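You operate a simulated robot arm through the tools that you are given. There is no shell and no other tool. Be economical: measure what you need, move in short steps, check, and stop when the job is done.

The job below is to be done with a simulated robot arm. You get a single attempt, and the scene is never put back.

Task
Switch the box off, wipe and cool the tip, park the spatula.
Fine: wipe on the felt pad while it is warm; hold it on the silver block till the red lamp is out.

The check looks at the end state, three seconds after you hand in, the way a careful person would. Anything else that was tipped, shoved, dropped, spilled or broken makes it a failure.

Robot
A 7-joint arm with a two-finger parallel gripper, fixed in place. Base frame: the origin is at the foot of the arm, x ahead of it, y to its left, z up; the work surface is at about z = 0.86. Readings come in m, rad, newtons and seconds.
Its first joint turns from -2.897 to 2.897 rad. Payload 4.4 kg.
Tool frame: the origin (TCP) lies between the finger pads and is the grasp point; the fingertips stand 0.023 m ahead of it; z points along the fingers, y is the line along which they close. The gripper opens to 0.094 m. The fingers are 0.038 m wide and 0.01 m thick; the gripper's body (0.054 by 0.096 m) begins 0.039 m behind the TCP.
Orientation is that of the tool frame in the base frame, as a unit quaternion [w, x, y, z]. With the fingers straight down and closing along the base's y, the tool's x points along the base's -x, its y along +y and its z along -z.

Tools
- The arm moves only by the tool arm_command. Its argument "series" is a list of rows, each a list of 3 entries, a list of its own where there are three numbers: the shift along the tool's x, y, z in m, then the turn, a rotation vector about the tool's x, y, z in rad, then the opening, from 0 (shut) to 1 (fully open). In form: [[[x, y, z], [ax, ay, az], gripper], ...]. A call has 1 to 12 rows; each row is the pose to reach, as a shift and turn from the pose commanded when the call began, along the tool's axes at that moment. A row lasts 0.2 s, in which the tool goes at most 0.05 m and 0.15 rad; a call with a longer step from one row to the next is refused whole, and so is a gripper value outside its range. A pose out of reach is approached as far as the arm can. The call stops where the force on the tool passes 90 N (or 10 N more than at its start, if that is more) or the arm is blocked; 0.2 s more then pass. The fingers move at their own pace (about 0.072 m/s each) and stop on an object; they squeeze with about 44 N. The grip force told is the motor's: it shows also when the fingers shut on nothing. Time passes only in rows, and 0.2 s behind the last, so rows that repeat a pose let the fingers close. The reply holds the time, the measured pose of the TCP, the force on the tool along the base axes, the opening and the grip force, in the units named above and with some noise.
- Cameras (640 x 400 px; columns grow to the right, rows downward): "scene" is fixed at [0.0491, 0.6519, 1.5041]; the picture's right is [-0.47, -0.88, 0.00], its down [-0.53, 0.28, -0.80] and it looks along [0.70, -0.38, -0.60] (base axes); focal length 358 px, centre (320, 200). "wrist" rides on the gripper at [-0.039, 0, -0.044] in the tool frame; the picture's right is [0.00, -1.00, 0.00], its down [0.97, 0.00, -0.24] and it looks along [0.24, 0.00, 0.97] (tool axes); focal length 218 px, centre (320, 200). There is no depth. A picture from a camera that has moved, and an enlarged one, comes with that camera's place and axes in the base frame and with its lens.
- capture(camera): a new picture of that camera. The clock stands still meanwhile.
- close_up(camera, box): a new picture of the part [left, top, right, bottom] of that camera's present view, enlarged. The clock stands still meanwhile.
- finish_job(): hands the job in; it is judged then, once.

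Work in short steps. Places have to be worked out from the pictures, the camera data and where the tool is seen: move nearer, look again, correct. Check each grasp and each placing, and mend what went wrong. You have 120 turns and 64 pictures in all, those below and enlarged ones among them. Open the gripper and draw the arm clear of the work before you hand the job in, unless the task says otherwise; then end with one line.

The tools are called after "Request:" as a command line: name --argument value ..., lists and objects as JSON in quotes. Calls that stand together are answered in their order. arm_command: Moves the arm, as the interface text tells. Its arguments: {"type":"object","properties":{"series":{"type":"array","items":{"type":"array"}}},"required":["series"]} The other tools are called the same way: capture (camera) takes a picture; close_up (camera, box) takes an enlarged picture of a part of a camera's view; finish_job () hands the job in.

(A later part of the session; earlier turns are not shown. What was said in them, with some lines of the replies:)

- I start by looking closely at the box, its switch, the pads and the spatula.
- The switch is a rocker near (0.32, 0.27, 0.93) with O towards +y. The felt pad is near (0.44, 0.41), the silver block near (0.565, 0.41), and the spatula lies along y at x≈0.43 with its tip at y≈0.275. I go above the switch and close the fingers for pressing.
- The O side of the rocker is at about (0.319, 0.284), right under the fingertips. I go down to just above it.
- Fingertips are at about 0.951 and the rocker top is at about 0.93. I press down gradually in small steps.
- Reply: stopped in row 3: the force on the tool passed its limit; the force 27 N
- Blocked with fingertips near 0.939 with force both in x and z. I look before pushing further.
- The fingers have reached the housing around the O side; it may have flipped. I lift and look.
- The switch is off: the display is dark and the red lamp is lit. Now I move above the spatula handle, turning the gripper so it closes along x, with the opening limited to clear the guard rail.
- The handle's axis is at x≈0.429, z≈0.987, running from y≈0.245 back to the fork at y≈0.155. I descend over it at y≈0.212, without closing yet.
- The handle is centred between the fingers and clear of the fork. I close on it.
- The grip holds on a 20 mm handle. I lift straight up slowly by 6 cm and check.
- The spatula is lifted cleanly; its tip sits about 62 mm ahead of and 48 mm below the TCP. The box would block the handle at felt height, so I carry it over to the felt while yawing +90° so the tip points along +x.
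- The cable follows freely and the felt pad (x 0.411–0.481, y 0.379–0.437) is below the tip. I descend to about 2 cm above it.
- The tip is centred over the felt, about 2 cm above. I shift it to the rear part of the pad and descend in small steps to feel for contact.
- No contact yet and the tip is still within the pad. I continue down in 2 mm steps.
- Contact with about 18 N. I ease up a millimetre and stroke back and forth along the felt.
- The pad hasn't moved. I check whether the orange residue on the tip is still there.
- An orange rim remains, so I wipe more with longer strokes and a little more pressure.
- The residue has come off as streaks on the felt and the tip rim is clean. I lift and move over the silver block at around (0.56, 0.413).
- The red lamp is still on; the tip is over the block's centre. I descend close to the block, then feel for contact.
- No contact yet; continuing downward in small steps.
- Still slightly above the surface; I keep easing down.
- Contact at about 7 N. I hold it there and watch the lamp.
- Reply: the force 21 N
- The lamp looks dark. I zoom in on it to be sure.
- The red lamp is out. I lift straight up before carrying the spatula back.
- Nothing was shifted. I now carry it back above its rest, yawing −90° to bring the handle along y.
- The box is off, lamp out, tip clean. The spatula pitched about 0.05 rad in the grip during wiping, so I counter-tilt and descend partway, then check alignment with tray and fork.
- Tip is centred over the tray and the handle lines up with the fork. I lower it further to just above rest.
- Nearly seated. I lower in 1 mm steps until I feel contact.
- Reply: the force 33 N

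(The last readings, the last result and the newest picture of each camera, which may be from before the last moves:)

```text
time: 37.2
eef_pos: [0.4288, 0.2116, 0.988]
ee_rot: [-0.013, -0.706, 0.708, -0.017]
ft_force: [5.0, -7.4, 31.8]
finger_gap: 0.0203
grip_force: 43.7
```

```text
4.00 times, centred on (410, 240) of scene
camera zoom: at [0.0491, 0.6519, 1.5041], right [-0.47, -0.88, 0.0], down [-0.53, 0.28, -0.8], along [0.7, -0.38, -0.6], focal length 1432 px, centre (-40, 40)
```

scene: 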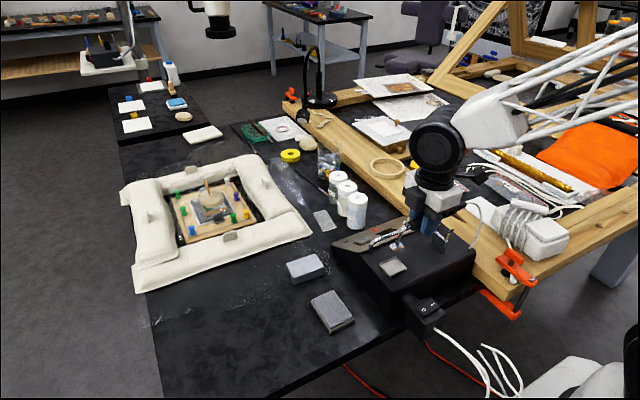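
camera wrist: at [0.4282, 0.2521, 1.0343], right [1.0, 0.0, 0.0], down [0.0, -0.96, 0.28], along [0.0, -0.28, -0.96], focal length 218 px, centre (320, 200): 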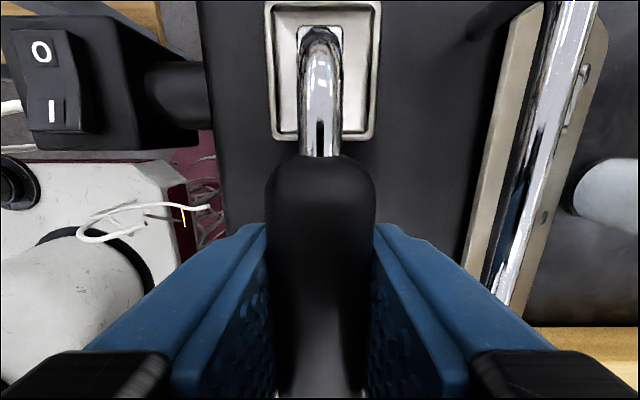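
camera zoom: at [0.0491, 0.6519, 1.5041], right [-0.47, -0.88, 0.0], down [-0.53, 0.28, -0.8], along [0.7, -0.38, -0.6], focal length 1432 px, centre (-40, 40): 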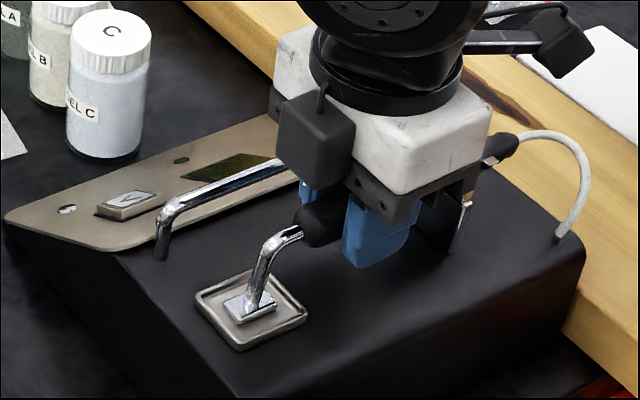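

It's seated with firm contact. I ease up under a millimetre and open the fingers partway, clear of the guard rail.

Request:
arm_command --series '[[[0, 0, -0.001], [0, 0, 0], 0], [[0, 0, -0.001], [0, 0, 0], 0.26], [[0, 0, -0.001], [0, 0, 0], 0.35], [[0, 0, -0.001], [0, 0, 0], 0.5], [[0, 0, -0.001], [0, 0, 0], 0.5]]'

Request:
capture --camera "wrist"

Request:
close_up --camera "scene" --box '[340, 190, 480, 290]'

```text
time: 38.4
eef_pos: [0.4284, 0.21, 0.9881]
ee_rot: [-0.015, -0.706, 0.708, -0.016]
ft_force: [0.1, 0.2, -0.3]
finger_gap: 0.0469
grip_force: 0.1
```

```text
23 pictures are left
camera wrist: at [0.4283, 0.252, 1.0298], right [1.0, 0.0, 0.0], down [0.0, -0.96, 0.28], along [0.0, -0.28, -0.96], focal length 218 px, centre (320, 200)
```

wrist: 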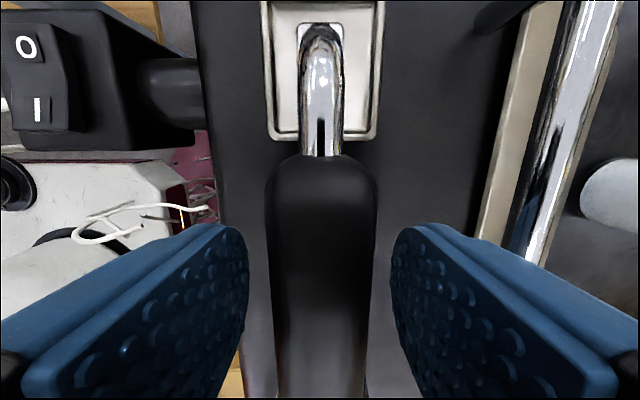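

```text
4.00 times, centred on (410, 240) of scene
camera zoom: at [0.0491, 0.6519, 1.5041], right [-0.47, -0.88, 0.0], down [-0.53, 0.28, -0.8], along [0.7, -0.38, -0.6], focal length 1432 px, centre (-40, 40)
```

zoom: 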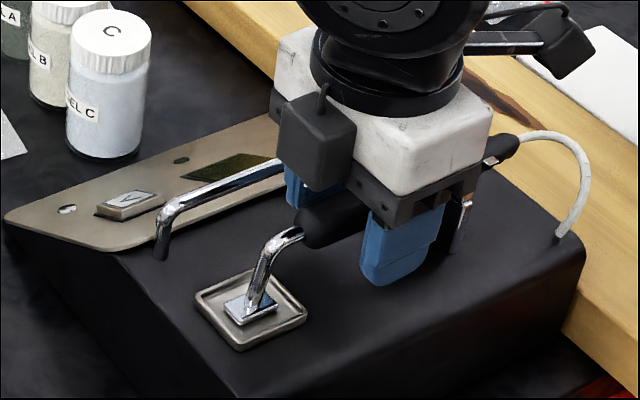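

The spatula rests stably in tray and fork. I withdraw straight up, well clear.

Request:
arm_command --series '[[[-0.001, 0, -0.03], [0, 0, 0], 0.5], [[-0.003, 0, -0.07], [0, 0, 0], 0.5], [[-0.005, 0, -0.11], [0, 0, 0], 0.5], [[-0.007, 0, -0.155], [0, 0, 0], 0.5], [[-0.03, 0.02, -0.19], [0, 0, 0], 0.5], [[-0.07, 0.04, -0.2], [0, 0, 0], 0.5], [[-0.11, 0.06, -0.2], [0, 0, 0], 0.5], [[-0.15, 0.08, -0.2], [0, 0, 0], 0.5], [[-0.19, 0.1, -0.2], [0, 0, 0], 0.5]]'

Request:
capture --camera "wrist"

Request:
close_up --camera "scene" --box '[260, 180, 500, 340]'

```text
time: 40.4
eef_pos: [0.3262, 0.4103, 1.1789]
ee_rot: [-0.015, -0.707, 0.707, -0.016]
ft_force: [0.1, -0.5, 0.2]
finger_gap: 0.0469
grip_force: 0.1
```

```text
21 pictures are left
camera wrist: at [0.3257, 0.4498, 1.2208], right [1.0, 0.0, 0.0], down [0.0, -0.96, 0.28], along [0.0, -0.28, -0.96], focal length 218 px, centre (320, 200)
```

wrist: 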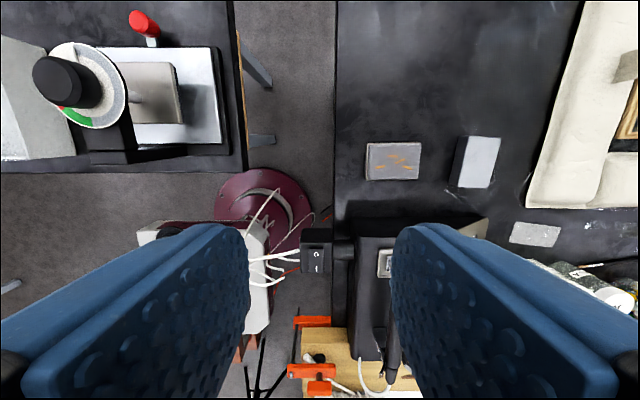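

```text
2.50 times, centred on (380, 260) of scene
camera zoom: at [0.0491, 0.6519, 1.5041], right [-0.47, -0.88, 0.0], down [-0.53, 0.28, -0.8], along [0.7, -0.38, -0.6], focal length 895 px, centre (170, 50)
```

zoom: 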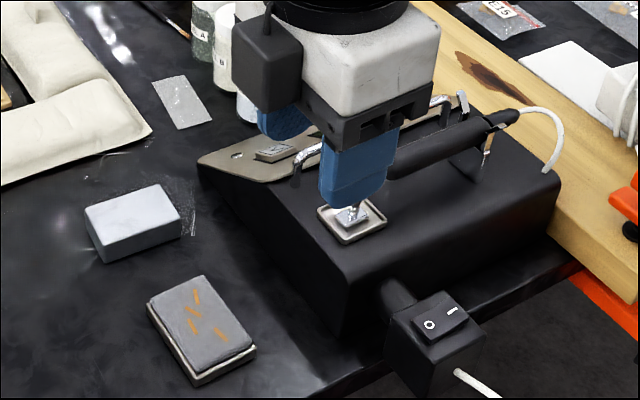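

Everything looks in place. I open fully, move further away from the line of sight and take a last close look at the spatula.

Request:
arm_command --series '[[[-0.02, 0.01, -0.03], [0, 0, 0], 0.8], [[-0.05, 0.02, -0.06], [0, 0, 0], 1], [[-0.09, 0.03, -0.08], [0, 0, 0], 1], [[-0.13, 0.03, -0.09], [0, 0, 0], 1]]'

Request:
close_up --camera "scene" --box '[340, 190, 490, 300]'

```text
time: 41.4
eef_pos: [0.2954, 0.5399, 1.2674]
ee_rot: [-0.014, -0.707, 0.707, -0.016]
ft_force: [0.0, 0.6, -0.1]
finger_gap: 0.0939
grip_force: 0.1
```

```text
3.64 times, centred on (415, 245) of scene
camera zoom: at [0.0491, 0.6519, 1.5041], right [-0.47, -0.88, 0.0], down [-0.53, 0.28, -0.8], along [0.7, -0.38, -0.6], focal length 1302 px, centre (-26, 36)
```

zoom: 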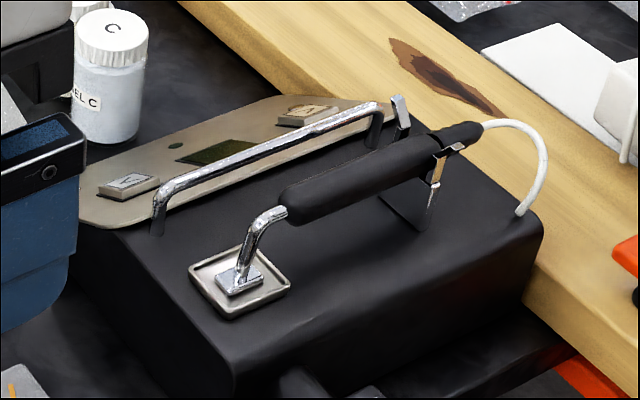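

The tip is clean in its tray, the handle sits in the fork, the lamp and display are dark, and the arm is clear. I hand in.

Request:
finish_job

```text
The job is handed in.
```

The box is switched off, the tip was wiped on the felt while warm and held on the silver block until the red lamp went out, and the spatula is parked back in its tray and fork.
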